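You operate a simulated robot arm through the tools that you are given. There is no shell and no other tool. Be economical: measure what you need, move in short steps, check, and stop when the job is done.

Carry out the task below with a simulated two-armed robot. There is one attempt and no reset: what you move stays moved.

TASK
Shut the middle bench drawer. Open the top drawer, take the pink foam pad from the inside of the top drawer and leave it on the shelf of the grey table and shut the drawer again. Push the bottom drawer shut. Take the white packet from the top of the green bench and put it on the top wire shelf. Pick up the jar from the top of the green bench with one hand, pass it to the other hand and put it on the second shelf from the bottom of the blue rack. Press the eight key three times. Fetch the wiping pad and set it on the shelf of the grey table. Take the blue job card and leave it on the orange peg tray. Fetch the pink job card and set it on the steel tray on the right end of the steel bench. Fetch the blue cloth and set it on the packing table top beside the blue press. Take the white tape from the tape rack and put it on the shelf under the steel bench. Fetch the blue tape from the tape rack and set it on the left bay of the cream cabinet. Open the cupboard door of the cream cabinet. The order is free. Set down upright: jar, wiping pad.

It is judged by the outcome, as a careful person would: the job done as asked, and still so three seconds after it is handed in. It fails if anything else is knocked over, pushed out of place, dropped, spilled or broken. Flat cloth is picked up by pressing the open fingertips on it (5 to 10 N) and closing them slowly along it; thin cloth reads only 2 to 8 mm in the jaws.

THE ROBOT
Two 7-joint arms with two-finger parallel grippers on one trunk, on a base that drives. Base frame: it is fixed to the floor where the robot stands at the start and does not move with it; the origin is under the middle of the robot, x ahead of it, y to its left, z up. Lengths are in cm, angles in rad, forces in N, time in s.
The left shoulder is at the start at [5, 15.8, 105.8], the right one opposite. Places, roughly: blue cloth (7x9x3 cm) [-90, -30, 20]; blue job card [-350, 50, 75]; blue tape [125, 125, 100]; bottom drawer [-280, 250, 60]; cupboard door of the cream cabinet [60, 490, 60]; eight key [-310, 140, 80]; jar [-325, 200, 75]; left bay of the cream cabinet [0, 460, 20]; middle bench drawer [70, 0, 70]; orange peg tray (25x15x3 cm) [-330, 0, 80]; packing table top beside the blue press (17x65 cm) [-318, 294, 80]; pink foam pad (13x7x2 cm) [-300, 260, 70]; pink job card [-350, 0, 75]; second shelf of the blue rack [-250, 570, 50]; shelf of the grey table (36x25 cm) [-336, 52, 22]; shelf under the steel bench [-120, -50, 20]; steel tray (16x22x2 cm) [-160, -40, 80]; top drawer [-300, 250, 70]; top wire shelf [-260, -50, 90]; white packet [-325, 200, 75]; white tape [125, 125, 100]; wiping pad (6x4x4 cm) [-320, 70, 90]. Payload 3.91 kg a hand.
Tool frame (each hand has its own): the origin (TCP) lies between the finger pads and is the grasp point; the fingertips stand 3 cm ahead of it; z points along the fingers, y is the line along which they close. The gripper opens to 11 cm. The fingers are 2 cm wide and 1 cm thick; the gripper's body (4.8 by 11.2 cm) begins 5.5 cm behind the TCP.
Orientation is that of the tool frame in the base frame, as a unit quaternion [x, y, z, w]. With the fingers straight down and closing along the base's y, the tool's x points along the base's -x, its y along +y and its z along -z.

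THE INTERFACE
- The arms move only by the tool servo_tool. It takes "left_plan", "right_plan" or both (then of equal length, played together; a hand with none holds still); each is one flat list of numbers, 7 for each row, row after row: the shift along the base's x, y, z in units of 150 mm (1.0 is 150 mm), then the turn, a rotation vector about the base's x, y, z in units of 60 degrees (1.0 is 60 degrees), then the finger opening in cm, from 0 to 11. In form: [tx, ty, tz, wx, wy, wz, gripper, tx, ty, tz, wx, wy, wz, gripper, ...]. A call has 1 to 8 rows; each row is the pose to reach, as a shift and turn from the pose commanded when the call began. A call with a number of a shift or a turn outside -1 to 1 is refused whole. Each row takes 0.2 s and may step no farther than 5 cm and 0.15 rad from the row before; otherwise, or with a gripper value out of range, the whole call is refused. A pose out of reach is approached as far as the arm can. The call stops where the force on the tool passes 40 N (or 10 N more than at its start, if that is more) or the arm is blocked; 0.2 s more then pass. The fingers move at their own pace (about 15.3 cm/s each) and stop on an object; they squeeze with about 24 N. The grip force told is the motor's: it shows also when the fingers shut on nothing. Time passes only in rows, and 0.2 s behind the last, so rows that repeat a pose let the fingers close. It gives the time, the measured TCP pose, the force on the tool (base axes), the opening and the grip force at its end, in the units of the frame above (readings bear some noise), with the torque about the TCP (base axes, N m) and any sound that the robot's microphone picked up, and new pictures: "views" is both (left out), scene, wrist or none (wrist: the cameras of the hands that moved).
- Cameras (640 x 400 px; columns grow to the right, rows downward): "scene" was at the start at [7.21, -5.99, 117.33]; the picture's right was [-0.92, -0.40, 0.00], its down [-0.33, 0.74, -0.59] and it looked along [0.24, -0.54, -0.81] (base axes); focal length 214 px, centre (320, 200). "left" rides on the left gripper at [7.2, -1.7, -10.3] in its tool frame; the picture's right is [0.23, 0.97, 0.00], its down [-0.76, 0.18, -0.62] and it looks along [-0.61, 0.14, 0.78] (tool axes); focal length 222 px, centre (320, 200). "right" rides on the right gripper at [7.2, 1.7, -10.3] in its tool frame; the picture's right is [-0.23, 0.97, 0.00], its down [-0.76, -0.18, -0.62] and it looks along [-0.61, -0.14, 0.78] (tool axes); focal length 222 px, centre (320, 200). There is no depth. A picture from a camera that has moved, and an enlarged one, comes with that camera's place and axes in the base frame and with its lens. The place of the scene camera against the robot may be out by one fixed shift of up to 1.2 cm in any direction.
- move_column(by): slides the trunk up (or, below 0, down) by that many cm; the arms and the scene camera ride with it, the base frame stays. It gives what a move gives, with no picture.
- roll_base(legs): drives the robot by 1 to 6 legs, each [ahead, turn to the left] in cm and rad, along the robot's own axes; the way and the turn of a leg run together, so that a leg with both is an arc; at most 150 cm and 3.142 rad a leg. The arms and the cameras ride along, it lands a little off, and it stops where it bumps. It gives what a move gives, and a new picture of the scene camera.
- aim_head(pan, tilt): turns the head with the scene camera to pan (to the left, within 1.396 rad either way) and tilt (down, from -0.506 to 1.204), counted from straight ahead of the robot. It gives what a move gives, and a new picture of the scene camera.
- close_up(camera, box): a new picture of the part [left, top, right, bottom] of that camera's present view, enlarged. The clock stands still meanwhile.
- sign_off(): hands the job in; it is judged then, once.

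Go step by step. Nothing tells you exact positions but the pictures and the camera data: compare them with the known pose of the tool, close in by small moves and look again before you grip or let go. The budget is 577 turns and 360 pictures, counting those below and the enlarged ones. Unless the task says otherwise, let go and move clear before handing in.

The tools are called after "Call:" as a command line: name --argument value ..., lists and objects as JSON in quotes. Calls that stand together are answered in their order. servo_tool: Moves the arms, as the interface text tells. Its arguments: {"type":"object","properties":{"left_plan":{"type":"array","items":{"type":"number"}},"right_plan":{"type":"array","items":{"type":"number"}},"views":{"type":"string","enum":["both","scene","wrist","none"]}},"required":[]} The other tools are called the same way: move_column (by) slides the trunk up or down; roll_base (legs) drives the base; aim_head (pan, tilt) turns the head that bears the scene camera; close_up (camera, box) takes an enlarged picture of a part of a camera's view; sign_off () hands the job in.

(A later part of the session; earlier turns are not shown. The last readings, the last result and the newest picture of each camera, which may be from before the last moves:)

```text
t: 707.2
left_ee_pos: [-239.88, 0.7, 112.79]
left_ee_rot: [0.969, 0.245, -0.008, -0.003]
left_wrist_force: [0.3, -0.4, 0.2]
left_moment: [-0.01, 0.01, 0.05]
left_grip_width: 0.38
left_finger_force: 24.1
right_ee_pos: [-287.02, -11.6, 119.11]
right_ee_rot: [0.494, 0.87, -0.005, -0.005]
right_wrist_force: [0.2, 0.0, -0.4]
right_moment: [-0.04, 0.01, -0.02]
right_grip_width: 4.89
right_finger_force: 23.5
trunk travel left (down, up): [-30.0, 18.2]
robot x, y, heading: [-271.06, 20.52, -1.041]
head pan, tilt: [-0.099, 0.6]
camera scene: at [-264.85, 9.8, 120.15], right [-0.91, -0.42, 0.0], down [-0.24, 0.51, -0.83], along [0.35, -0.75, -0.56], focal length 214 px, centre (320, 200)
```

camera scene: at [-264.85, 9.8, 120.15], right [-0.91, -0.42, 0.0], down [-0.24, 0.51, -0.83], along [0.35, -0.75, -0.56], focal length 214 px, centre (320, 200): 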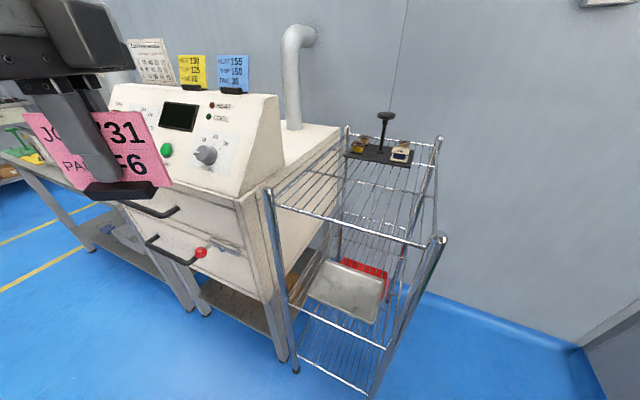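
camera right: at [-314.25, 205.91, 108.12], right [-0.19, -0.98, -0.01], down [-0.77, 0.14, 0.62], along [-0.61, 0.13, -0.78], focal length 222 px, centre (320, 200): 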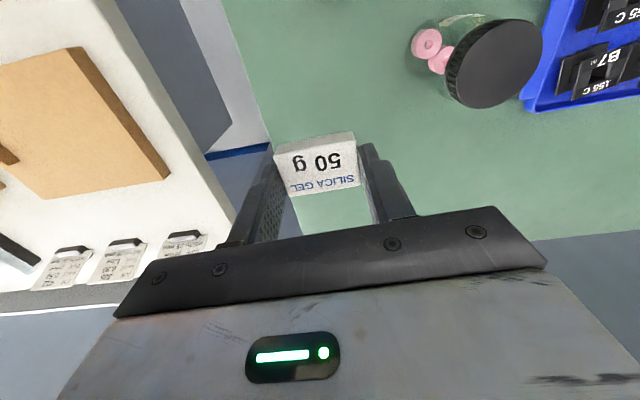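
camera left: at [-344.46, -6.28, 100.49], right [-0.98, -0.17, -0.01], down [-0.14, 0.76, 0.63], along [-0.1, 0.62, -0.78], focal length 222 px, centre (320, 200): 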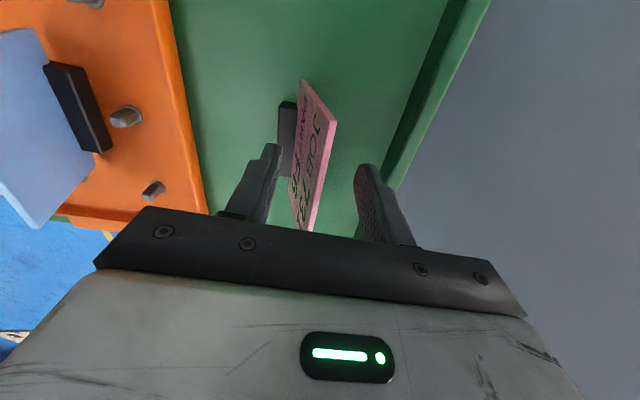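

Wire rack's top shelf: front edge y≈−26, x −273..−233, free at the front. I move the left hand back, drive 8 cm, and bring the packet over (-254,-38).

Call:
servo_tool --left_plan '[-0.1, 0.2, 0, 0, 0, 0, 0, -0.2, 0.4, 0, 0, 0, 0, 0, -0.3, 0.6, 0, 0, 0, 0, 0, -0.3, 0.7, 0, 0, 0, 0, 0]' --right_plan '[0.25, -0.1, -0.1, 0, 0, 0, 3, 0.5, -0.2, -0.2, 0, 0, 0, 3, 0.75, -0.3, -0.3, 0, 0, 0, 3, 1, -0.4, -0.3, 0, 0, 0, 3]' --views "none"

Call:
roll_base --legs '[[8, 0]]'

Call:
servo_tool --right_plan '[0.2, -0.15, 0, 0, 0, 0, 3, 0.4, -0.3, 0, 0, 0, 0, 3, 0.6, -0.45, 0, 0, 0, 0, 3, 0.8, -0.65, -0.1, 0, 0, 0, 3]' --views "both"

```text
t: 708.2
left_ee_pos: [-244.41, 11.15, 112.97]
left_ee_rot: [0.97, 0.244, -0.008, -0.004]
left_wrist_force: [0.1, -0.4, -0.8]
left_moment: [0.0, -0.01, 0.03]
left_grip_width: 0.37
left_finger_force: 23.8
right_ee_pos: [-272.02, -17.68, 114.62]
right_ee_rot: [0.493, 0.87, -0.005, -0.004]
right_wrist_force: [0.6, 0.0, -0.9]
right_moment: [-0.01, 0.01, -0.02]
right_grip_width: 4.91
right_finger_force: 24.4
trunk travel left (down, up): [-30.0, 18.2]
robot x, y, heading: [-270.96, 20.38, -1.037]
head pan, tilt: [-0.099, 0.6]
```

```text
t: 709.3
left_ee_pos: [-240.32, 4.21, 112.86]
left_ee_rot: [0.97, 0.245, -0.007, -0.003]
left_wrist_force: [0.4, -0.8, -0.4]
left_moment: [0.01, 0.0, 0.02]
left_grip_width: 0.36
left_finger_force: 23.6
right_ee_pos: [-267.96, -24.61, 114.65]
right_ee_rot: [0.493, 0.87, -0.004, -0.005]
right_wrist_force: [-0.3, -1.3, -0.4]
right_moment: [0.01, 0.01, -0.01]
right_grip_width: 4.88
right_finger_force: 23.9
trunk travel left (down, up): [-30.0, 18.2]
robot x, y, heading: [-266.91, 13.66, -1.04]
head pan, tilt: [-0.099, 0.6]
camera scene: at [-260.78, 2.91, 120.13], right [-0.91, -0.42, 0.0], down [-0.24, 0.51, -0.82], along [0.35, -0.75, -0.57], focal length 214 px, centre (320, 200)
```

scene: 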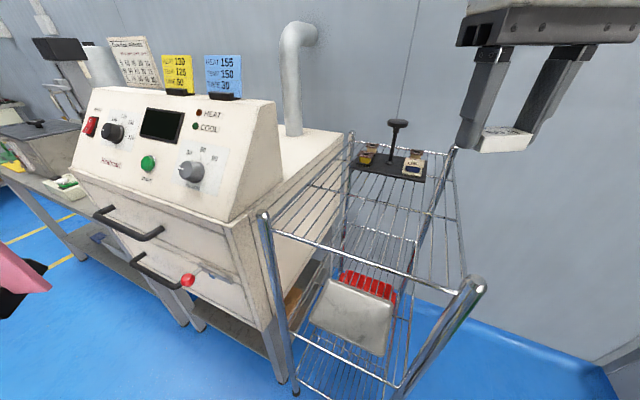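

```text
t: 710.3
left_ee_pos: [-240.25, 4.42, 112.74]
left_ee_rot: [0.97, 0.244, -0.007, -0.004]
left_wrist_force: [0.7, -0.9, -1.2]
left_moment: [0.03, -0.04, -0.01]
left_grip_width: 0.33
left_finger_force: 24.2
right_ee_pos: [-259.16, -33.73, 112.2]
right_ee_rot: [0.495, 0.869, -0.005, -0.005]
right_wrist_force: [0.6, -0.3, -1.3]
right_moment: [-0.03, -0.01, 0.0]
right_grip_width: 4.93
right_finger_force: 24.0
right hand out of reach, approached as far as the arm can: row 3, 4
trunk travel left (down, up): [-30.0, 18.2]
robot x, y, heading: [-266.99, 13.92, -1.043]
head pan, tilt: [-0.099, 0.6]
camera scene: at [-260.81, 2.95, 120.15], right [-0.91, -0.42, 0.0], down [-0.24, 0.51, -0.82], along [0.35, -0.75, -0.57], focal length 214 px, centre (320, 200)
camera right: at [-261.32, -26.65, 122.42], right [0.95, 0.3, -0.01], down [0.24, -0.74, 0.62], along [0.18, -0.6, -0.78], focal length 222 px, centre (320, 200)
```

scene: 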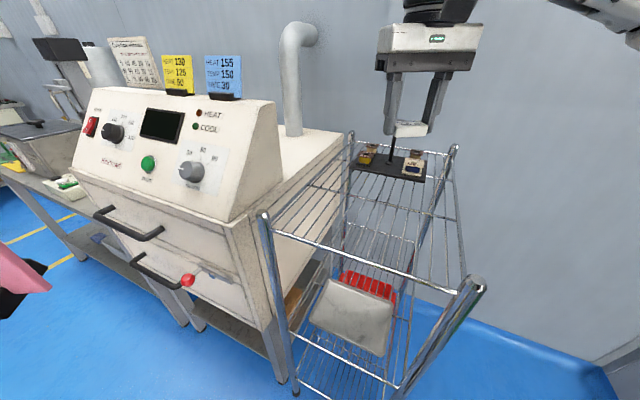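
right: 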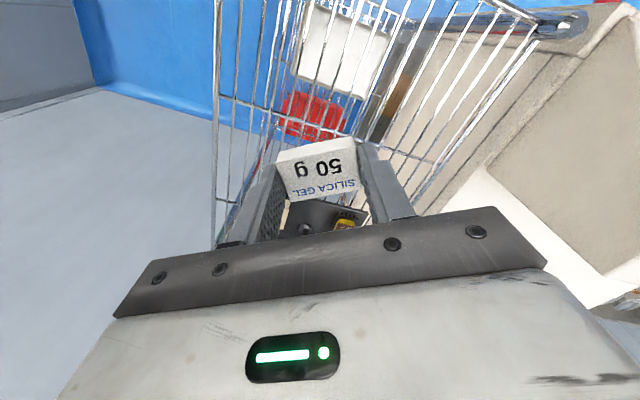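

Lower the packet onto the wire shelf.

Call:
servo_tool --right_plan '[0, 0, -0.25, 0, 0, 0, 3, 0, 0, -0.5, 0, 0, 0, 3, 0, 0, -0.75, 0, 0, 0, 3, 0, 0, -0.9, 0, 0, 0, 3]' --views "scene"

```text
t: 711.3
left_ee_pos: [-240.38, 4.33, 112.78]
left_ee_rot: [0.97, 0.245, -0.007, -0.004]
left_wrist_force: [-0.3, 0.2, -0.2]
left_moment: [-0.03, -0.01, 0.02]
left_grip_width: 0.33
left_finger_force: 24.4
right_ee_pos: [-259.13, -33.65, 98.52]
right_ee_rot: [0.493, 0.87, -0.004, -0.003]
right_wrist_force: [-0.3, -0.1, -0.1]
right_moment: [0.01, 0.01, -0.02]
right_grip_width: 4.9
right_finger_force: 23.8
trunk travel left (down, up): [-30.0, 18.2]
robot x, y, heading: [-266.84, 13.68, -1.041]
head pan, tilt: [-0.099, 0.6]
camera scene: at [-260.82, 2.95, 120.15], right [-0.91, -0.42, 0.0], down [-0.24, 0.51, -0.82], along [0.35, -0.75, -0.57], focal length 214 px, centre (320, 200)
```

scene: 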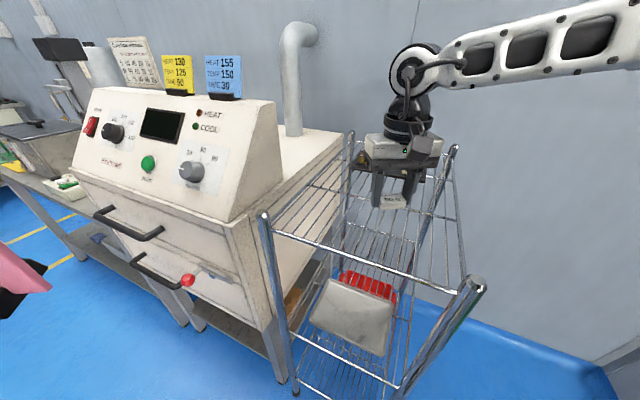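

Call:
servo_tool --right_plan '[0, 0, -0.1, 0, 0, 0, 3, 0, 0, -0.2, 0, 0, 0, 3, 0, 0, -0.27, 0, 0, 0, 3]' --views "none"

Call:
servo_tool --right_plan '[0, 0, -0.06, 0, 0, 0, 3, 0, 0, -0.12, 0, 0, 0, 3, 0, 0, -0.18, 0, 0, 0, 3, 0, 0, -0.24, 0, 0, 0, 3]' --views "wrist"

```text
t: 711.9
left_ee_pos: [-240.45, 4.42, 112.8]
left_ee_rot: [0.97, 0.244, -0.007, -0.003]
left_wrist_force: [-0.6, 0.0, -1.1]
left_moment: [0.01, 0.0, -0.03]
left_grip_width: 0.35
left_finger_force: 23.8
right_ee_pos: [-259.05, -33.72, 97.06]
right_ee_rot: [0.492, 0.87, -0.006, 0.005]
right_wrist_force: [-9.4, 7.2, 19.8]
right_moment: [0.67, -0.21, 0.36]
right_grip_width: 4.87
right_finger_force: 24.6
trunk travel left (down, up): [-30.0, 18.2]
robot x, y, heading: [-266.82, 13.83, -1.039]
head pan, tilt: [-0.099, 0.6]
stopped in row 2 (right hand): the force on the tool passed its limit at 51 N (the readings are from after the stop); the commanded pose is now the measured one
```

```text
t: 712.3
left_ee_pos: [-240.45, 4.32, 112.95]
left_ee_rot: [0.97, 0.244, -0.007, -0.003]
left_wrist_force: [0.3, -1.4, -1.0]
left_moment: [-0.02, 0.04, 0.0]
left_grip_width: 0.37
left_finger_force: 23.8
right_ee_pos: [-258.77, -33.89, 96.88]
right_ee_rot: [0.493, 0.87, -0.007, 0.011]
right_wrist_force: [-3.1, 2.1, 16.3]
right_moment: [0.27, 0.13, 0.06]
right_grip_width: 4.93
right_finger_force: 24.3
trunk travel left (down, up): [-30.0, 18.2]
robot x, y, heading: [-266.9, 13.57, -1.034]
head pan, tilt: [-0.099, 0.6]
stopped in row 1 (right hand): the force on the tool passed its limit at 48 N (the readings are from after the stop); the commanded pose is now the measured one
camera right: at [-261.25, -26.51, 107.1], right [0.95, 0.31, 0.0], down [0.23, -0.73, 0.64], along [0.2, -0.61, -0.77], focal length 222 px, centre (320, 200)
```

right: 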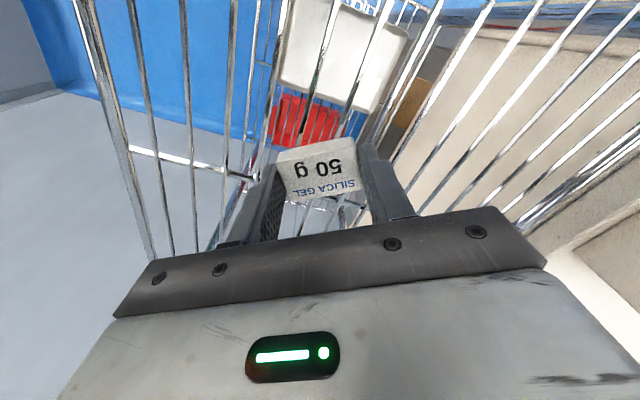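

Contact. Release and lift.

Call:
servo_tool --right_plan '[0, 0, 0.03, 0, 0, 0, 6, 0, 0, 0.05, 0, 0, 0, 7.5, 0, 0, 0.2, 0, 0, 0, 7.5, 0, 0, 0.5, 0, 0, 0, 7.5, 0, 0, 0.8, 0, 0, 0, 7.5]' --views "wrist"

```text
t: 713.5
left_ee_pos: [-240.41, 4.31, 112.92]
left_ee_rot: [0.97, 0.244, -0.006, -0.004]
left_wrist_force: [-0.4, 0.2, -0.9]
left_moment: [0.02, 0.03, -0.01]
left_grip_width: 0.32
left_finger_force: 24.1
right_ee_pos: [-258.85, -33.84, 108.86]
right_ee_rot: [0.493, 0.87, -0.005, 0.007]
right_wrist_force: [-0.3, 0.2, 0.0]
right_moment: [0.0, 0.01, 0.01]
right_grip_width: 7.5
right_finger_force: 0.0
trunk travel left (down, up): [-30.0, 18.2]
robot x, y, heading: [-266.87, 13.57, -1.037]
head pan, tilt: [-0.099, 0.6]
camera right: at [-261.15, -26.54, 118.98], right [0.95, 0.31, 0.0], down [0.23, -0.73, 0.64], along [0.2, -0.61, -0.77], focal length 222 px, centre (320, 200)
```

right: 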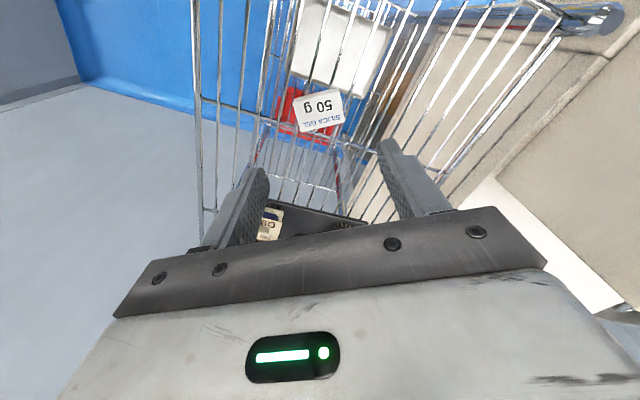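

Packet is on the top wire shelf. Now drive to the steel bench.

Call:
servo_tool --right_plan '[-0.1, 0.2, 0.1, 0, 0, 0, 3, -0.2, 0.4, 0.2, 0, 0, 0, 3, -0.3, 0.6, 0.2, 0, 0, 0, 3, -0.4, 0.8, 0.2, 0, 0, 0, 3]' --views "none"

Call:
roll_base --legs '[[-28, 0], [0, 1.04], [128, 0], [0, -1.57]]'

Call:
aim_head --pan 0 --tilt 0.65

```text
t: 714.5
left_ee_pos: [-240.39, 4.34, 112.83]
left_ee_rot: [0.97, 0.243, -0.007, -0.003]
left_wrist_force: [0.1, -0.4, -0.4]
left_moment: [-0.04, -0.01, -0.01]
left_grip_width: 0.34
left_finger_force: 24.2
right_ee_pos: [-265.01, -21.97, 111.74]
right_ee_rot: [0.493, 0.87, -0.007, 0.007]
right_wrist_force: [-0.8, 0.0, 0.3]
right_moment: [0.02, 0.0, 0.0]
right_grip_width: 3.01
right_finger_force: 0.1
trunk travel left (down, up): [-30.0, 18.2]
robot x, y, heading: [-266.84, 13.85, -1.039]
head pan, tilt: [-0.099, 0.6]
```

```text
t: 728.9
left_ee_pos: [-136.22, 16.33, 112.85]
left_ee_rot: [1.0, -0.02, -0.006, -0.006]
left_wrist_force: [0.2, 1.1, -0.2]
left_moment: [0.0, -0.02, -0.01]
left_grip_width: 0.34
left_finger_force: 23.6
right_ee_pos: [-170.68, 6.35, 111.72]
right_ee_rot: [0.704, 0.71, -0.008, 0.006]
right_wrist_force: [-0.4, -0.6, 0.6]
right_moment: [0.0, 0.01, 0.01]
right_grip_width: 3.03
right_finger_force: 0.0
trunk travel left (down, up): [-30.0, 18.2]
robot x, y, heading: [-154.23, 37.67, -1.569]
head pan, tilt: [-0.099, 0.6]
camera scene: at [-154.83, 25.86, 120.15], right [-1.0, 0.1, 0.0], down [0.06, 0.56, -0.83], along [-0.08, -0.82, -0.56], focal length 214 px, centre (320, 200)
```

scene: 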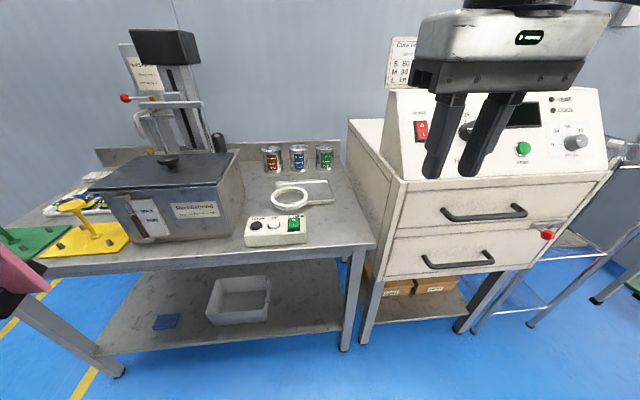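

```text
t: 729.5
left_ee_pos: [-136.23, 16.38, 112.86]
left_ee_rot: [1.0, -0.02, -0.006, -0.006]
left_wrist_force: [-0.3, -0.5, -0.3]
left_moment: [-0.01, 0.02, 0.0]
left_grip_width: 0.37
left_finger_force: 23.8
right_ee_pos: [-170.54, 6.24, 111.63]
right_ee_rot: [0.704, 0.71, -0.008, 0.006]
right_wrist_force: [0.3, 0.0, 0.4]
right_moment: [0.01, -0.01, 0.0]
right_grip_width: 3.0
right_finger_force: 0.1
trunk travel left (down, up): [-30.0, 18.2]
robot x, y, heading: [-154.49, 38.12, -1.573]
head pan, tilt: [0.0, 0.649]
camera scene: at [-153.95, 25.97, 119.72], right [-1.0, 0.0, 0.0], down [0.0, 0.6, -0.8], along [0.0, -0.8, -0.6], focal length 214 px, centre (320, 200)
```

scene: 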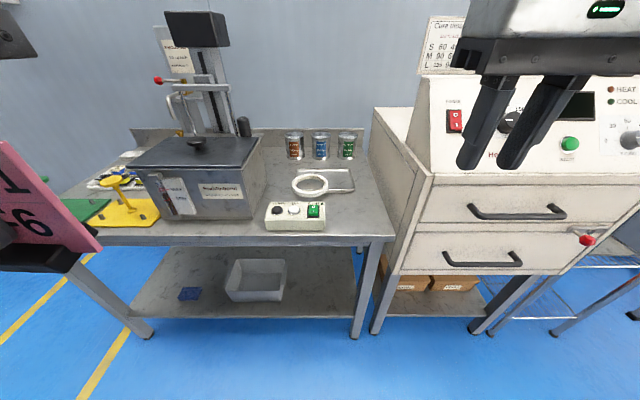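

The ring lies in the tray's left part; the card can stand in its right strip. I tuck the right hand, return the left yaw to neutral, then approach the tray.

Call:
servo_tool --left_plan '[0, 0, 0, 0, 0, 0.125, 0, 0, 0, 0, 0, 0, 0.25, 0, 0, 0, 0, 0, 0, 0.375, 0, 0, 0, 0, 0, 0, 0.5, 0, 0, 0, 0, 0, 0, 0.625, 0, 0, 0, 0, 0, 0, 0.75, 0, 0, 0, 0, 0, 0, 0.875, 0, 0, 0, 0, 0, 0, 1, 0]' --right_plan '[-0.15, 0.15, 0, 0, 0, 0, 3, -0.3, 0.3, 0, 0, 0, 0, 3, -0.45, 0.45, 0, 0, 0, 0, 3, -0.6, 0.6, 0, 0, 0, 0, 3, -0.75, 0.75, 0, 0, 0, 0, 3, -0.9, 0.9, 0, 0, 0, 0, 3, -1, 1, 0, 0, 0, 0, 3, -1, 1, 0, 0, 0, 0, 3]' --views "none"

Call:
servo_tool --left_plan '[0, 0, 0, 0, 0, 0.125, 0, 0, 0, 0, 0, 0, 0.25, 0, 0, 0, 0, 0, 0, 0.375, 0, 0, 0, 0, 0, 0, 0.47, 0]' --views "none"

Call:
roll_base --legs '[[0, -1.57], [9, 0], [0, 1.57], [14, 0]]'

Call:
close_up --camera "scene" --box '[220, 120, 420, 245]'

```text
t: 731.3
left_ee_pos: [-136.18, 16.49, 112.76]
left_ee_rot: [0.875, 0.485, -0.007, -0.002]
left_wrist_force: [-0.2, 0.2, -0.3]
left_moment: [0.02, 0.01, 0.01]
left_grip_width: 0.35
left_finger_force: 23.6
right_ee_pos: [-185.72, 21.22, 111.78]
right_ee_rot: [0.703, 0.711, -0.008, 0.006]
right_wrist_force: [0.6, -0.1, -0.5]
right_moment: [0.0, 0.0, 0.02]
right_grip_width: 2.98
right_finger_force: 0.0
trunk travel left (down, up): [-30.0, 18.2]
robot x, y, heading: [-154.13, 37.86, -1.571]
head pan, tilt: [0.0, 0.649]
```

```text
t: 732.3
left_ee_pos: [-136.21, 16.41, 112.94]
left_ee_rot: [0.731, 0.682, -0.009, 0.001]
left_wrist_force: [-0.8, -0.1, -0.8]
left_moment: [0.0, 0.0, 0.03]
left_grip_width: 0.35
left_finger_force: 23.1
right_ee_pos: [-185.76, 21.2, 111.8]
right_ee_rot: [0.705, 0.71, -0.008, 0.005]
right_wrist_force: [0.7, 1.1, 0.6]
right_moment: [0.01, -0.06, 0.05]
right_grip_width: 3.01
right_finger_force: 0.0
trunk travel left (down, up): [-30.0, 18.2]
robot x, y, heading: [-154.21, 38.15, -1.569]
head pan, tilt: [0.0, 0.649]
```

```text
t: 742.0
left_ee_pos: [-145.35, 2.43, 112.89]
left_ee_rot: [0.733, 0.68, -0.008, 0.0]
left_wrist_force: [-0.6, -0.2, -0.2]
left_moment: [-0.05, 0.01, 0.01]
left_grip_width: 0.36
left_finger_force: 23.8
right_ee_pos: [-194.87, 7.23, 111.74]
right_ee_rot: [0.705, 0.709, -0.008, 0.006]
right_wrist_force: [-0.5, 0.2, -0.6]
right_moment: [0.05, 0.0, 0.03]
right_grip_width: 3.02
right_finger_force: 0.0
trunk travel left (down, up): [-30.0, 18.2]
robot x, y, heading: [-163.35, 24.32, -1.572]
head pan, tilt: [0.0, 0.649]
camera scene: at [-163.04, 12.0, 119.71], right [-1.0, 0.0, 0.0], down [0.0, 0.61, -0.8], along [0.0, -0.8, -0.61], focal length 214 px, centre (320, 200)
```

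scene: 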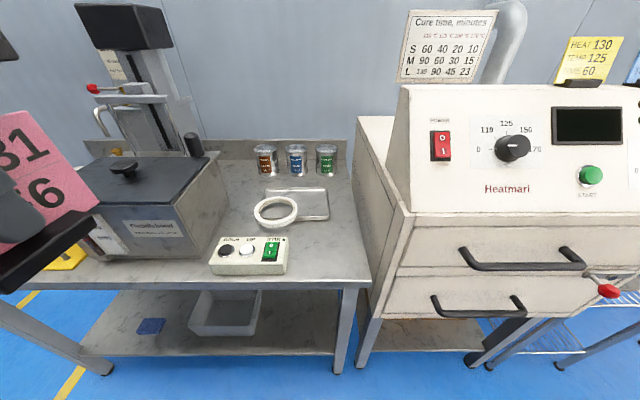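

```text
3.20 times, centred on (320, 182) of scene
camera zoom: at [-163.04, 12.0, 119.71], right [-1.0, 0.0, 0.0], down [0.0, 0.61, -0.8], along [0.0, -0.8, -0.61], focal length 686 px, centre (320, 256)
```

zoom: 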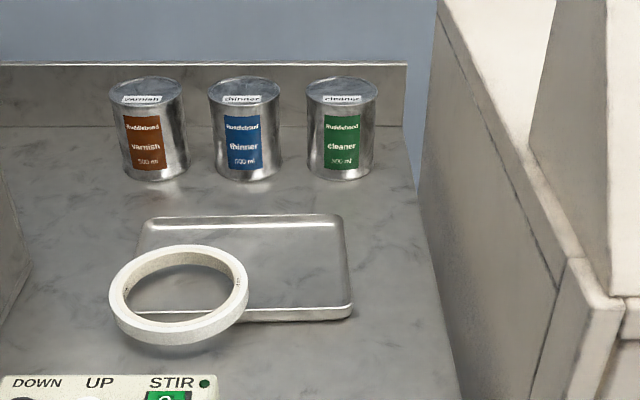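

Call:
roll_base --legs '[[10, 0]]'

Call:
servo_tool --left_plan '[-0.2, -0.2, 0, 0, 0, 0, 0, -0.4, -0.4, 0, 0, 0, 0, 0, -0.6, -0.6, -0.05, 0, 0, 0, 0, -0.8, -0.8, -0.1, 0, 0, 0, 0, -1, -1, -0.15, 0, 0, 0, 0]' --views "none"

Call:
servo_tool --left_plan '[-0.07, -0.25, -0.1, 0, 0, 0, 0, -0.07, -0.5, -0.2, 0, 0, 0, 0, -0.07, -0.75, -0.35, 0, 0, 0, 0, -0.07, -1, -0.5, 0, 0, 0, 0]' --views "both"

```text
t: 743.1
left_ee_pos: [-145.35, -7.63, 112.73]
left_ee_rot: [0.732, 0.681, -0.007, 0.0]
left_wrist_force: [-0.5, -0.1, -0.1]
left_moment: [0.02, -0.02, 0.0]
left_grip_width: 0.34
left_finger_force: 23.6
right_ee_pos: [-194.73, -2.69, 111.8]
right_ee_rot: [0.705, 0.709, -0.008, 0.006]
right_wrist_force: [-0.2, 0.5, -0.8]
right_moment: [0.03, 0.02, 0.01]
right_grip_width: 3.0
right_finger_force: 0.0
trunk travel left (down, up): [-30.0, 18.2]
robot x, y, heading: [-163.61, 14.02, -1.577]
head pan, tilt: [0.0, 0.649]
camera scene: at [-163.06, 1.98, 119.71], right [-1.0, 0.0, 0.0], down [0.0, 0.61, -0.8], along [0.0, -0.8, -0.61], focal length 214 px, centre (320, 200)
```

scene: 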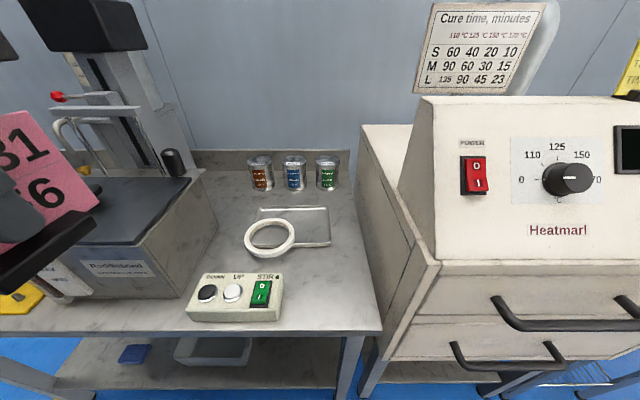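

```text
t: 744.4
left_ee_pos: [-160.29, -22.62, 110.65]
left_ee_rot: [0.732, 0.681, -0.008, 0.002]
left_wrist_force: [-0.4, 0.1, -0.5]
left_moment: [0.01, -0.03, -0.01]
left_grip_width: 0.34
left_finger_force: 24.0
right_ee_pos: [-194.87, -2.74, 111.76]
right_ee_rot: [0.705, 0.709, -0.009, 0.006]
right_wrist_force: [-0.7, -0.1, 0.3]
right_moment: [0.02, 0.02, -0.03]
right_grip_width: 2.99
right_finger_force: 0.1
trunk travel left (down, up): [-30.0, 18.2]
robot x, y, heading: [-163.71, 13.85, -1.575]
head pan, tilt: [0.0, 0.649]
```

```text
t: 745.4
left_ee_pos: [-161.26, -37.63, 103.12]
left_ee_rot: [0.732, 0.681, -0.007, 0.0]
left_wrist_force: [0.9, -0.4, -0.3]
left_moment: [0.01, 0.02, 0.0]
left_grip_width: 0.38
left_finger_force: 23.4
right_ee_pos: [-194.79, -2.7, 111.69]
right_ee_rot: [0.705, 0.709, -0.008, 0.005]
right_wrist_force: [1.3, 0.1, -0.3]
right_moment: [-0.04, 0.02, 0.0]
right_grip_width: 2.99
right_finger_force: 0.0
trunk travel left (down, up): [-30.0, 18.2]
robot x, y, heading: [-163.17, 13.89, -1.572]
head pan, tilt: [0.0, 0.649]
camera scene: at [-163.08, 2.0, 119.71], right [-1.0, 0.0, 0.0], down [0.0, 0.6, -0.8], along [0.0, -0.8, -0.6], focal length 214 px, centre (320, 200)
camera left: at [-162.36, -30.12, 113.31], right [0.99, 0.15, -0.01], down [0.13, -0.77, 0.63], along [0.09, -0.63, -0.78], focal length 222 px, centre (320, 200)
```

scene: 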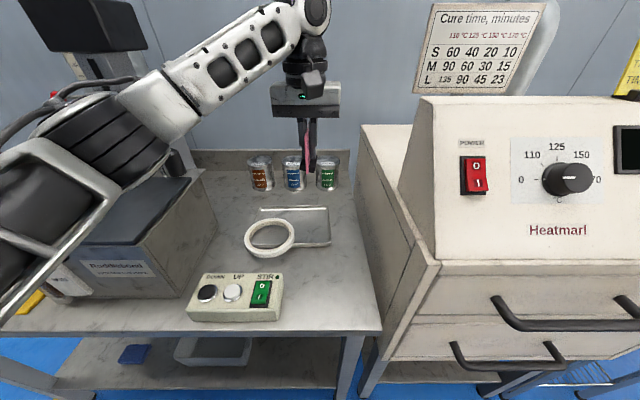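
left: 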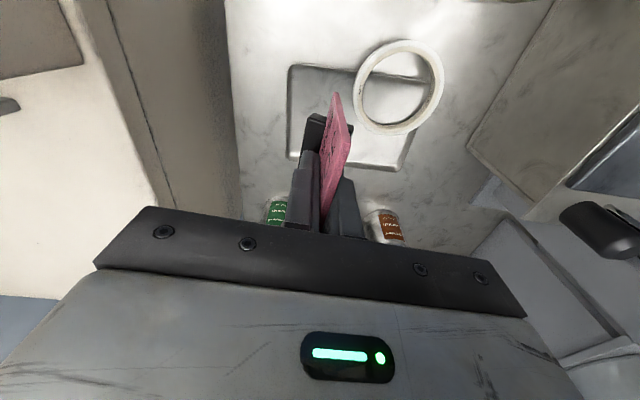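

Tray and ring are clear in the wrist view; shift 2.5 cm back and lower the card into the tray's right part.

Call:
servo_tool --left_plan '[0, -0.16, -0.25, 0, 0, 0, 0, 0, -0.16, -0.5, 0, 0, 0, 0, 0, -0.16, -0.75, 0, 0, 0, 0, 0, -0.16, -0.95, 0, 0, 0, 0]' --views "wrist"

```text
t: 746.4
left_ee_pos: [-161.3, -39.89, 88.78]
left_ee_rot: [0.732, 0.681, -0.009, 0.001]
left_wrist_force: [-0.5, 0.4, 0.5]
left_moment: [-0.02, 0.01, -0.01]
left_grip_width: 0.31
left_finger_force: 23.8
right_ee_pos: [-194.75, -2.69, 111.83]
right_ee_rot: [0.706, 0.709, -0.009, 0.006]
right_wrist_force: [1.0, 0.8, -0.1]
right_moment: [-0.03, 0.04, 0.01]
right_grip_width: 3.03
right_finger_force: 0.0
trunk travel left (down, up): [-30.0, 18.2]
robot x, y, heading: [-163.09, 13.88, -1.573]
head pan, tilt: [0.0, 0.649]
camera left: at [-162.38, -32.44, 99.09], right [0.99, 0.15, -0.01], down [0.13, -0.76, 0.63], along [0.09, -0.63, -0.78], focal length 222 px, centre (320, 200)
```

left: 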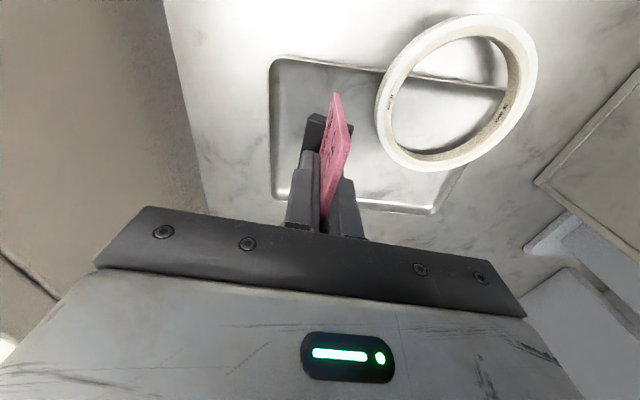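

Call:
servo_tool --left_plan '[0, 0, -0.06, 0, 0, 0, 0, 0, 0, -0.12, 0, 0, 0, 0, 0, 0, -0.16, 0, 0, 0, 0]' --views "none"

Call:
servo_tool --left_plan '[0, 0, -0.03, 0, 0, 0, 0, 0, 0, -0.06, 0, 0, 0, 0, 0, 0, -0.09, 0, 0, 0, 0]' --views "none"

```text
t: 747.1
left_ee_pos: [-161.35, -39.96, 86.49]
left_ee_rot: [0.733, 0.68, -0.009, 0.001]
left_wrist_force: [0.8, -0.1, -0.8]
left_moment: [0.01, 0.01, -0.03]
left_grip_width: 0.38
left_finger_force: 24.4
right_ee_pos: [-194.89, -2.64, 111.74]
right_ee_rot: [0.705, 0.709, -0.009, 0.006]
right_wrist_force: [-0.5, 0.2, -0.1]
right_moment: [0.0, 0.06, -0.02]
right_grip_width: 2.99
right_finger_force: 0.1
trunk travel left (down, up): [-30.0, 18.2]
robot x, y, heading: [-163.27, 13.62, -1.577]
head pan, tilt: [0.0, 0.649]
```

```text
t: 748.0
left_ee_pos: [-161.3, -39.87, 85.1]
left_ee_rot: [0.732, 0.681, -0.008, 0.0]
left_wrist_force: [-0.1, -0.4, -0.8]
left_moment: [-0.01, -0.02, 0.0]
left_grip_width: 0.35
left_finger_force: 24.2
right_ee_pos: [-194.83, -2.7, 111.84]
right_ee_rot: [0.705, 0.709, -0.009, 0.006]
right_wrist_force: [0.8, 0.7, 0.3]
right_moment: [0.03, 0.02, -0.04]
right_grip_width: 3.01
right_finger_force: 0.1
trunk travel left (down, up): [-30.0, 18.2]
robot x, y, heading: [-163.38, 13.65, -1.577]
head pan, tilt: [0.0, 0.649]
```

Call:
servo_tool --left_plan '[0, 0, -0.04, 0, 0, 0, 0, 0, 0, -0.08, 0, 0, 0, 0, 0, 0, -0.12, 0, 0, 0, 0, 0, 0, -0.16, 0, 0, 0, 0]' --views "wrist"

```text
t: 749.0
left_ee_pos: [-161.5, -40.06, 82.84]
left_ee_rot: [0.732, 0.681, -0.008, 0.0]
left_wrist_force: [0.6, 0.2, -0.6]
left_moment: [0.01, 0.01, -0.01]
left_grip_width: 0.34
left_finger_force: 24.2
right_ee_pos: [-194.78, -2.58, 111.64]
right_ee_rot: [0.705, 0.709, -0.009, 0.006]
right_wrist_force: [-0.7, -0.1, -0.1]
right_moment: [-0.04, 0.02, 0.0]
right_grip_width: 2.99
right_finger_force: 0.1
trunk travel left (down, up): [-30.0, 18.2]
robot x, y, heading: [-163.08, 14.33, -1.575]
head pan, tilt: [0.0, 0.649]
camera left: at [-162.39, -32.52, 92.93], right [0.99, 0.15, -0.01], down [0.13, -0.77, 0.63], along [0.09, -0.63, -0.78], focal length 222 px, centre (320, 200)
```

left: 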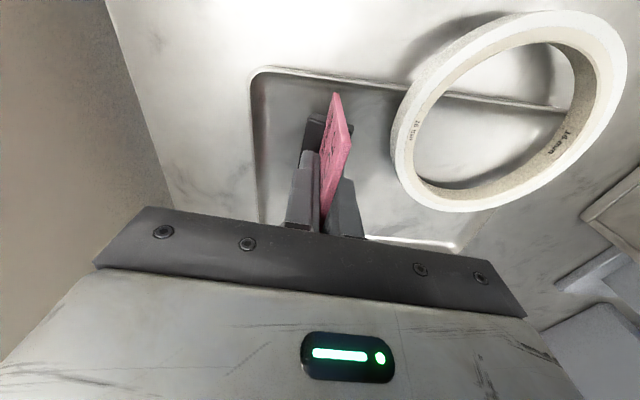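

Call:
servo_tool --left_plan '[0, 0, -0.05, 0, 0, 0, 0, 0, 0, -0.1, 0, 0, 0, 0, 0, 0, -0.15, 0, 0, 0, 0, 0, 0, -0.2, 0, 0, 0, 0]' --views "none"

```text
t: 749.7
left_ee_pos: [-161.44, -40.27, 81.77]
left_ee_rot: [0.734, 0.679, -0.016, 0.004]
left_wrist_force: [2.0, 2.9, 16.0]
left_moment: [0.51, 0.05, -0.1]
left_grip_width: 0.34
left_finger_force: 24.3
right_ee_pos: [-194.76, -2.61, 111.73]
right_ee_rot: [0.705, 0.709, -0.009, 0.007]
right_wrist_force: [-0.3, 0.0, -0.8]
right_moment: [-0.02, -0.03, -0.01]
right_grip_width: 2.98
right_finger_force: 0.0
trunk travel left (down, up): [-30.0, 18.2]
robot x, y, heading: [-163.4, 13.71, -1.572]
head pan, tilt: [0.0, 0.649]
stopped in row 3 (left hand): the force on the tool passed its limit at 45 N (the readings are from after the stop); the commanded pose is now the measured one
```

Contact; release gently and lift.

Call:
servo_tool --left_plan '[0, 0, 0.02, 0, 0, 0, 1, 0, 0, 0.03, 0, 0, 0, 2.5, 0, 0, 0.03, 0, 0, 0, 3, 0, 0, 0.2, 0, 0, 0, 3, 0, 0, 0.5, 0, 0, 0, 3, 0, 0, 0.8, 0, 0, 0, 3]' --views "both"

```text
t: 751.1
left_ee_pos: [-161.63, -40.04, 93.56]
left_ee_rot: [0.733, 0.68, -0.014, 0.003]
left_wrist_force: [-0.9, -0.2, 0.6]
left_moment: [0.0, 0.02, 0.01]
left_grip_width: 3.01
left_finger_force: 0.1
right_ee_pos: [-194.91, -2.69, 111.76]
right_ee_rot: [0.706, 0.709, -0.009, 0.006]
right_wrist_force: [1.0, 0.5, 1.1]
right_moment: [-0.03, 0.02, 0.03]
right_grip_width: 3.0
right_finger_force: 0.1
trunk travel left (down, up): [-30.0, 18.2]
robot x, y, heading: [-163.41, 14.03, -1.568]
head pan, tilt: [0.0, 0.649]
camera scene: at [-163.06, 2.07, 119.71], right [-1.0, 0.0, 0.0], down [0.0, 0.6, -0.8], along [0.0, -0.8, -0.6], focal length 214 px, centre (320, 200)
camera left: at [-162.52, -32.49, 103.69], right [0.99, 0.15, -0.02], down [0.13, -0.76, 0.64], along [0.08, -0.63, -0.77], focal length 222 px, centre (320, 200)
```

scene: 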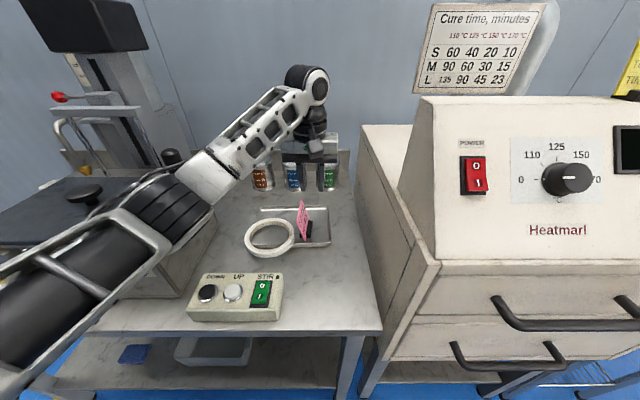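
left: 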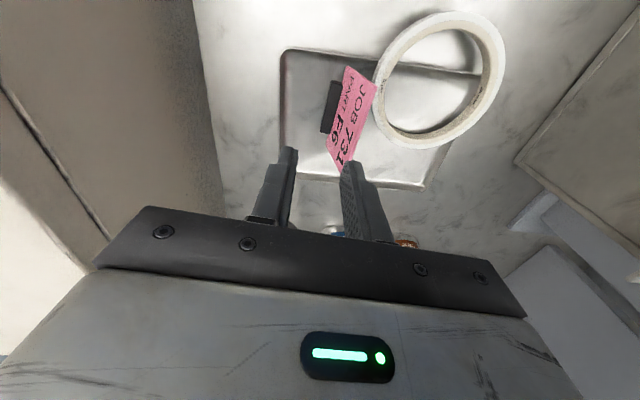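

Pink card is in the tray. Now the white ring: move over its +x rim (≈(-145.6,-35.5)) to grip the rim wall.

Call:
servo_tool --left_plan '[0, 0, 0.3, 0, 0, 0, 4, 0.25, 0.05, 0.4, 0, 0, 0, 4, 0.5, 0.1, 0.4, 0, 0, 0, 4, 0.75, 0.2, 0.4, 0, 0, 0, 4, 1, 0.3, 0.4, 0, 0, 0, 4]' --views "none"

Call:
servo_tool --left_plan '[0.07, 0, -0.2, 0, 0, 0, 4, 0.07, 0, -0.4, 0, 0, 0, 4]' --views "wrist"

```text
t: 752.3
left_ee_pos: [-146.43, -35.71, 99.6]
left_ee_rot: [0.734, 0.679, -0.014, 0.003]
left_wrist_force: [-0.2, 0.2, -1.2]
left_moment: [0.03, -0.02, 0.01]
left_grip_width: 4.01
left_finger_force: 0.1
right_ee_pos: [-194.75, -2.71, 111.64]
right_ee_rot: [0.705, 0.709, -0.009, 0.006]
right_wrist_force: [-1.2, -0.6, 0.3]
right_moment: [0.0, 0.0, 0.0]
right_grip_width: 2.98
right_finger_force: 0.0
trunk travel left (down, up): [-30.0, 18.2]
robot x, y, heading: [-163.29, 14.29, -1.574]
head pan, tilt: [0.0, 0.649]
```

```text
t: 752.9
left_ee_pos: [-145.4, -35.6, 93.64]
left_ee_rot: [0.733, 0.68, -0.015, 0.003]
left_wrist_force: [0.3, 0.5, -0.6]
left_moment: [-0.05, -0.01, -0.02]
left_grip_width: 4.0
left_finger_force: 0.0
right_ee_pos: [-194.85, -2.65, 111.8]
right_ee_rot: [0.706, 0.708, -0.008, 0.007]
right_wrist_force: [1.2, 0.9, 0.4]
right_moment: [0.02, 0.01, 0.0]
right_grip_width: 3.03
right_finger_force: 0.2
trunk travel left (down, up): [-30.0, 18.2]
robot x, y, heading: [-163.55, 14.12, -1.569]
head pan, tilt: [0.0, 0.649]
camera left: at [-146.34, -28.11, 103.74], right [0.99, 0.15, -0.02], down [0.13, -0.76, 0.64], along [0.08, -0.63, -0.77], focal length 222 px, centre (320, 200)
```

left: 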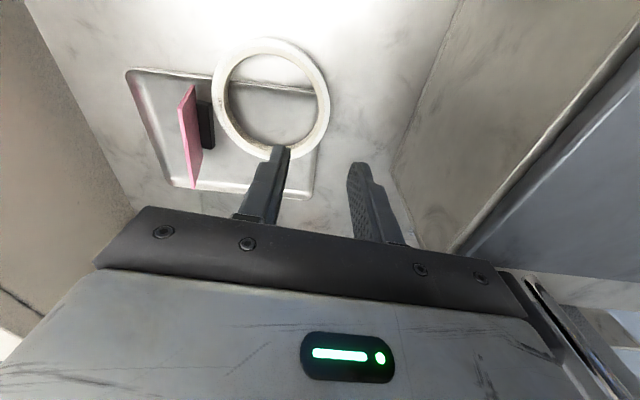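

Axis is aligned with the rim wall. Descend.

Call:
servo_tool --left_plan '[0, 0, -0.3, 0, 0, 0, 4, 0, 0, -0.6, 0, 0, 0, 4, 0, 0, -0.8, 0, 0, 0, 4]' --views "wrist"

```text
t: 753.9
left_ee_pos: [-144.84, -37.62, 87.02]
left_ee_rot: [0.724, 0.686, -0.056, 0.047]
left_wrist_force: [0.5, -0.8, 0.6]
left_moment: [0.02, 0.02, 0.01]
left_grip_width: 4.01
left_finger_force: 0.0
right_ee_pos: [-195.48, -2.11, 111.58]
right_ee_rot: [0.705, 0.709, -0.009, 0.012]
right_wrist_force: [0.7, 0.4, 0.0]
right_moment: [-0.01, 0.03, -0.01]
right_grip_width: 2.98
right_finger_force: 0.0
trunk travel left (down, up): [-30.0, 18.2]
robot x, y, heading: [-163.65, 14.16, -1.57]
head pan, tilt: [0.0, 0.649]
stopped in row 3 (left hand): the arm was blocked; the commanded pose is now the measured one
camera left: at [-146.09, -28.92, 96.24], right [0.98, 0.17, -0.04], down [0.15, -0.67, 0.73], along [0.1, -0.72, -0.69], focal length 222 px, centre (320, 200)
```

left: 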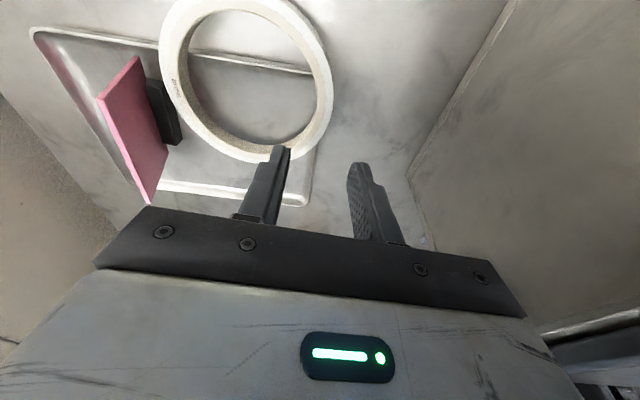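

Call:
servo_tool --left_plan '[0, 0.05, 0.25, 0, 0, 0, 4, 0, 0.1, 0.5, 0, 0, 0, 4]' --views "none"

Call:
aim_head --pan 0.6 --tilt 0.6

```text
t: 754.5
left_ee_pos: [-144.91, -36.16, 92.76]
left_ee_rot: [0.727, 0.684, -0.044, 0.033]
left_wrist_force: [0.2, -0.5, 1.0]
left_moment: [-0.01, -0.01, -0.02]
left_grip_width: 3.96
left_finger_force: 0.1
right_ee_pos: [-194.78, -2.67, 111.55]
right_ee_rot: [0.705, 0.709, -0.008, 0.007]
right_wrist_force: [-0.1, -0.8, -0.1]
right_moment: [0.02, -0.04, -0.03]
right_grip_width: 3.0
right_finger_force: 0.1
trunk travel left (down, up): [-30.0, 18.2]
robot x, y, heading: [-163.02, 14.15, -1.573]
head pan, tilt: [0.0, 0.649]
```

```text
t: 755.5
left_ee_pos: [-144.83, -36.18, 92.99]
left_ee_rot: [0.727, 0.684, -0.046, 0.033]
left_wrist_force: [-0.2, -0.4, 0.3]
left_moment: [0.01, -0.02, 0.04]
left_grip_width: 4.0
left_finger_force: 0.2
right_ee_pos: [-194.81, -2.7, 111.82]
right_ee_rot: [0.705, 0.709, -0.008, 0.007]
right_wrist_force: [-0.3, -0.4, 0.5]
right_moment: [-0.01, 0.01, -0.01]
right_grip_width: 2.99
right_finger_force: 0.2
trunk travel left (down, up): [-30.0, 18.2]
robot x, y, heading: [-163.33, 14.02, -1.573]
head pan, tilt: [0.6, 0.6]
camera scene: at [-157.97, 3.39, 120.15], right [-0.83, -0.56, 0.0], down [-0.32, 0.47, -0.83], along [0.46, -0.68, -0.56], focal length 214 px, centre (320, 200)
```

scene: 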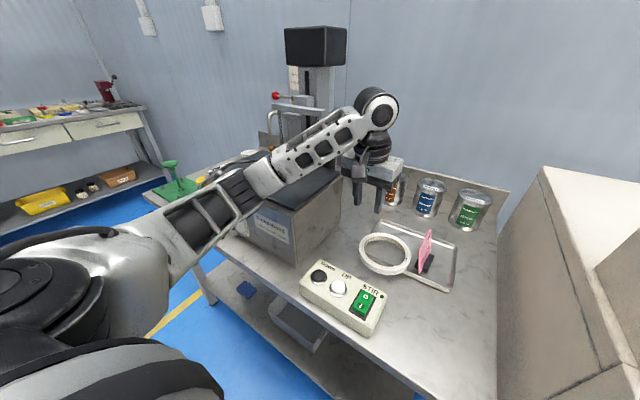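

The left forearm meets the tank lid. I'll shift the robot 20 cm right so the forearm comes straight in beside the tank.

Call:
servo_tool --left_plan '[0, 0.1, 0.25, 0, 0, 0, 4, 0, 0.2, 0.5, 0, 0, 0, 4, 0, 0.3, 0.8, 0, 0, 0, 4]' --views "none"

Call:
roll_base --legs '[[-30, 0], [0, -1.57], [20, 0], [0, 1.57]]'

Call:
servo_tool --left_plan '[0.25, 0, 0, 0, 0, 0, 4, 0.5, 0, 0, 0.02, 0, 0, 4, 0.75, 0, 0, 0.05, 0, 0, 4, 1, 0, 0, 0.08, 0, 0, 4]' --views "none"

Call:
roll_base --legs '[[24, 0]]'

```text
t: 756.3
left_ee_pos: [-144.79, -31.64, 104.99]
left_ee_rot: [0.727, 0.684, -0.045, 0.032]
left_wrist_force: [0.4, 0.7, 0.1]
left_moment: [0.0, -0.04, -0.01]
left_grip_width: 4.01
left_finger_force: 0.2
right_ee_pos: [-194.8, -2.65, 111.71]
right_ee_rot: [0.704, 0.71, -0.009, 0.007]
right_wrist_force: [-0.7, 0.3, -0.8]
right_moment: [0.0, -0.01, -0.03]
right_grip_width: 3.0
right_finger_force: 0.1
trunk travel left (down, up): [-30.0, 18.2]
robot x, y, heading: [-163.2, 14.03, -1.576]
head pan, tilt: [0.6, 0.6]
```

```text
t: 767.1
left_ee_pos: [-164.13, -2.38, 104.86]
left_ee_rot: [0.724, 0.688, -0.045, 0.033]
left_wrist_force: [0.6, 0.1, 0.3]
left_moment: [-0.03, 0.02, 0.03]
left_grip_width: 3.99
left_finger_force: 0.0
right_ee_pos: [-214.28, 26.27, 111.68]
right_ee_rot: [0.702, 0.712, -0.008, 0.007]
right_wrist_force: [0.5, -0.5, 0.0]
right_moment: [-0.02, -0.01, -0.02]
right_grip_width: 3.01
right_finger_force: 0.0
trunk travel left (down, up): [-30.0, 18.2]
robot x, y, heading: [-182.77, 43.06, -1.565]
head pan, tilt: [0.6, 0.6]
camera scene: at [-177.56, 32.61, 120.15], right [-0.82, -0.57, 0.0], down [-0.32, 0.46, -0.83], along [0.47, -0.68, -0.56], focal length 214 px, centre (320, 200)
```

scene: 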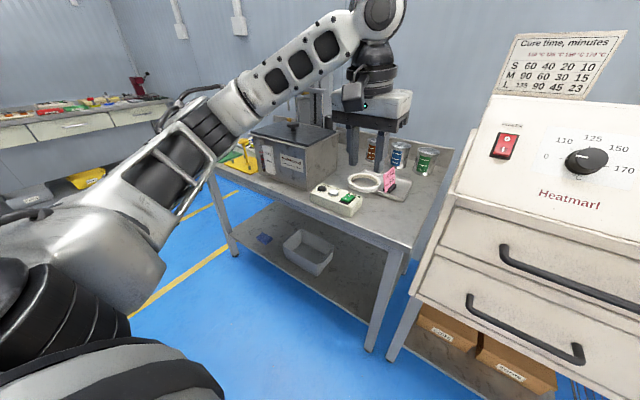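

```text
t: 768.1
left_ee_pos: [-148.83, -2.41, 104.78]
left_ee_rot: [0.724, 0.689, -0.017, 0.003]
left_wrist_force: [0.2, 1.4, -0.3]
left_moment: [-0.03, 0.01, 0.03]
left_grip_width: 4.0
left_finger_force: 0.1
right_ee_pos: [-214.33, 26.23, 111.8]
right_ee_rot: [0.702, 0.713, -0.009, 0.006]
right_wrist_force: [0.6, 0.2, 0.4]
right_moment: [0.0, 0.03, 0.01]
right_grip_width: 3.01
right_finger_force: 0.1
trunk travel left (down, up): [-30.0, 18.2]
robot x, y, heading: [-182.98, 43.07, -1.562]
head pan, tilt: [0.6, 0.6]
```

```text
t: 769.9
left_ee_pos: [-148.78, -26.42, 104.82]
left_ee_rot: [0.725, 0.689, -0.016, 0.004]
left_wrist_force: [0.0, 0.4, 0.0]
left_moment: [0.01, 0.03, 0.0]
left_grip_width: 4.01
left_finger_force: 0.1
right_ee_pos: [-214.09, 2.18, 111.75]
right_ee_rot: [0.703, 0.712, -0.009, 0.007]
right_wrist_force: [0.2, -0.3, 0.7]
right_moment: [-0.01, 0.0, 0.0]
right_grip_width: 2.99
right_finger_force: 0.1
trunk travel left (down, up): [-30.0, 18.2]
robot x, y, heading: [-182.71, 19.19, -1.569]
head pan, tilt: [0.6, 0.6]
camera scene: at [-177.4, 8.64, 120.14], right [-0.82, -0.57, 0.0], down [-0.32, 0.46, -0.82], along [0.47, -0.68, -0.57], focal length 214 px, centre (320, 200)
```

scene: 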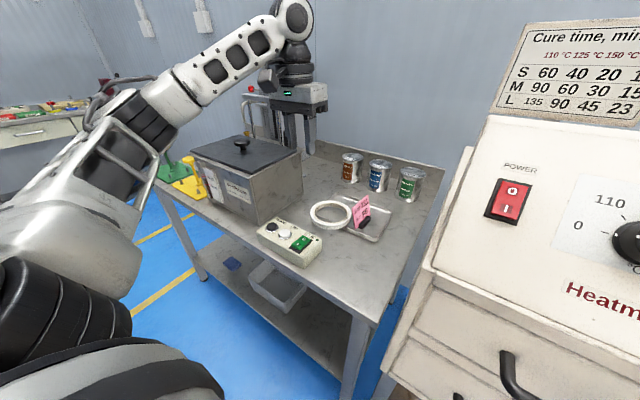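

Call:
servo_tool --left_plan '[0.1, -0.25, -0.1, 0, 0, 0, 4, 0.2, -0.5, -0.3, 0, 0, 0, 4, 0.22, -0.62, -0.6, 0, 0, 0, 4]' --views "both"

```text
refused: row 2 steps farther than a row can; nothing moved
```

Call:
servo_tool --left_plan '[0.1, -0.25, -0.1, 0, 0, 0, 4, 0.2, -0.5, -0.25, 0, 0, 0, 4, 0.22, -0.62, -0.5, 0, 0, 0, 4]' --views "both"

```text
t: 770.7
left_ee_pos: [-145.52, -35.61, 97.33]
left_ee_rot: [0.725, 0.689, -0.016, 0.003]
left_wrist_force: [0.2, -0.7, 0.0]
left_moment: [-0.03, 0.04, 0.02]
left_grip_width: 4.0
left_finger_force: 0.0
right_ee_pos: [-214.14, 2.29, 111.9]
right_ee_rot: [0.701, 0.713, -0.009, 0.006]
right_wrist_force: [-0.5, -0.2, -0.4]
right_moment: [0.0, 0.01, -0.01]
right_grip_width: 3.02
right_finger_force: 0.0
trunk travel left (down, up): [-30.0, 18.2]
robot x, y, heading: [-182.82, 19.46, -1.567]
head pan, tilt: [0.6, 0.6]
camera scene: at [-177.39, 8.65, 120.14], right [-0.82, -0.57, 0.0], down [-0.32, 0.46, -0.82], along [0.47, -0.68, -0.57], focal length 214 px, centre (320, 200)
camera left: at [-146.64, -28.12, 107.54], right [0.98, 0.18, -0.02], down [0.15, -0.75, 0.64], along [0.1, -0.63, -0.77], focal length 222 px, centre (320, 200)
```

scene: 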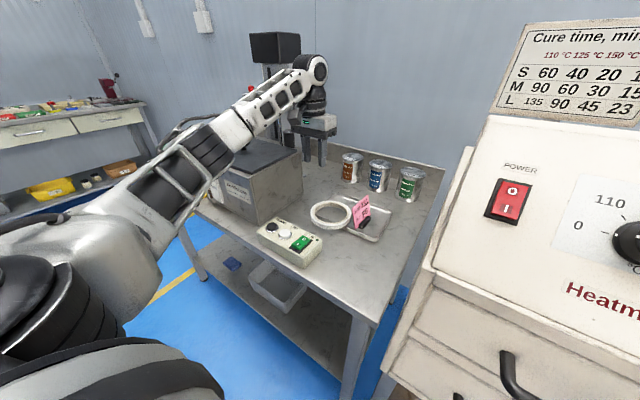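
left: 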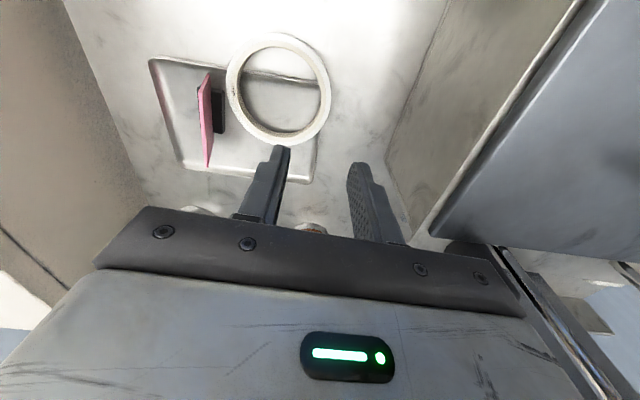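

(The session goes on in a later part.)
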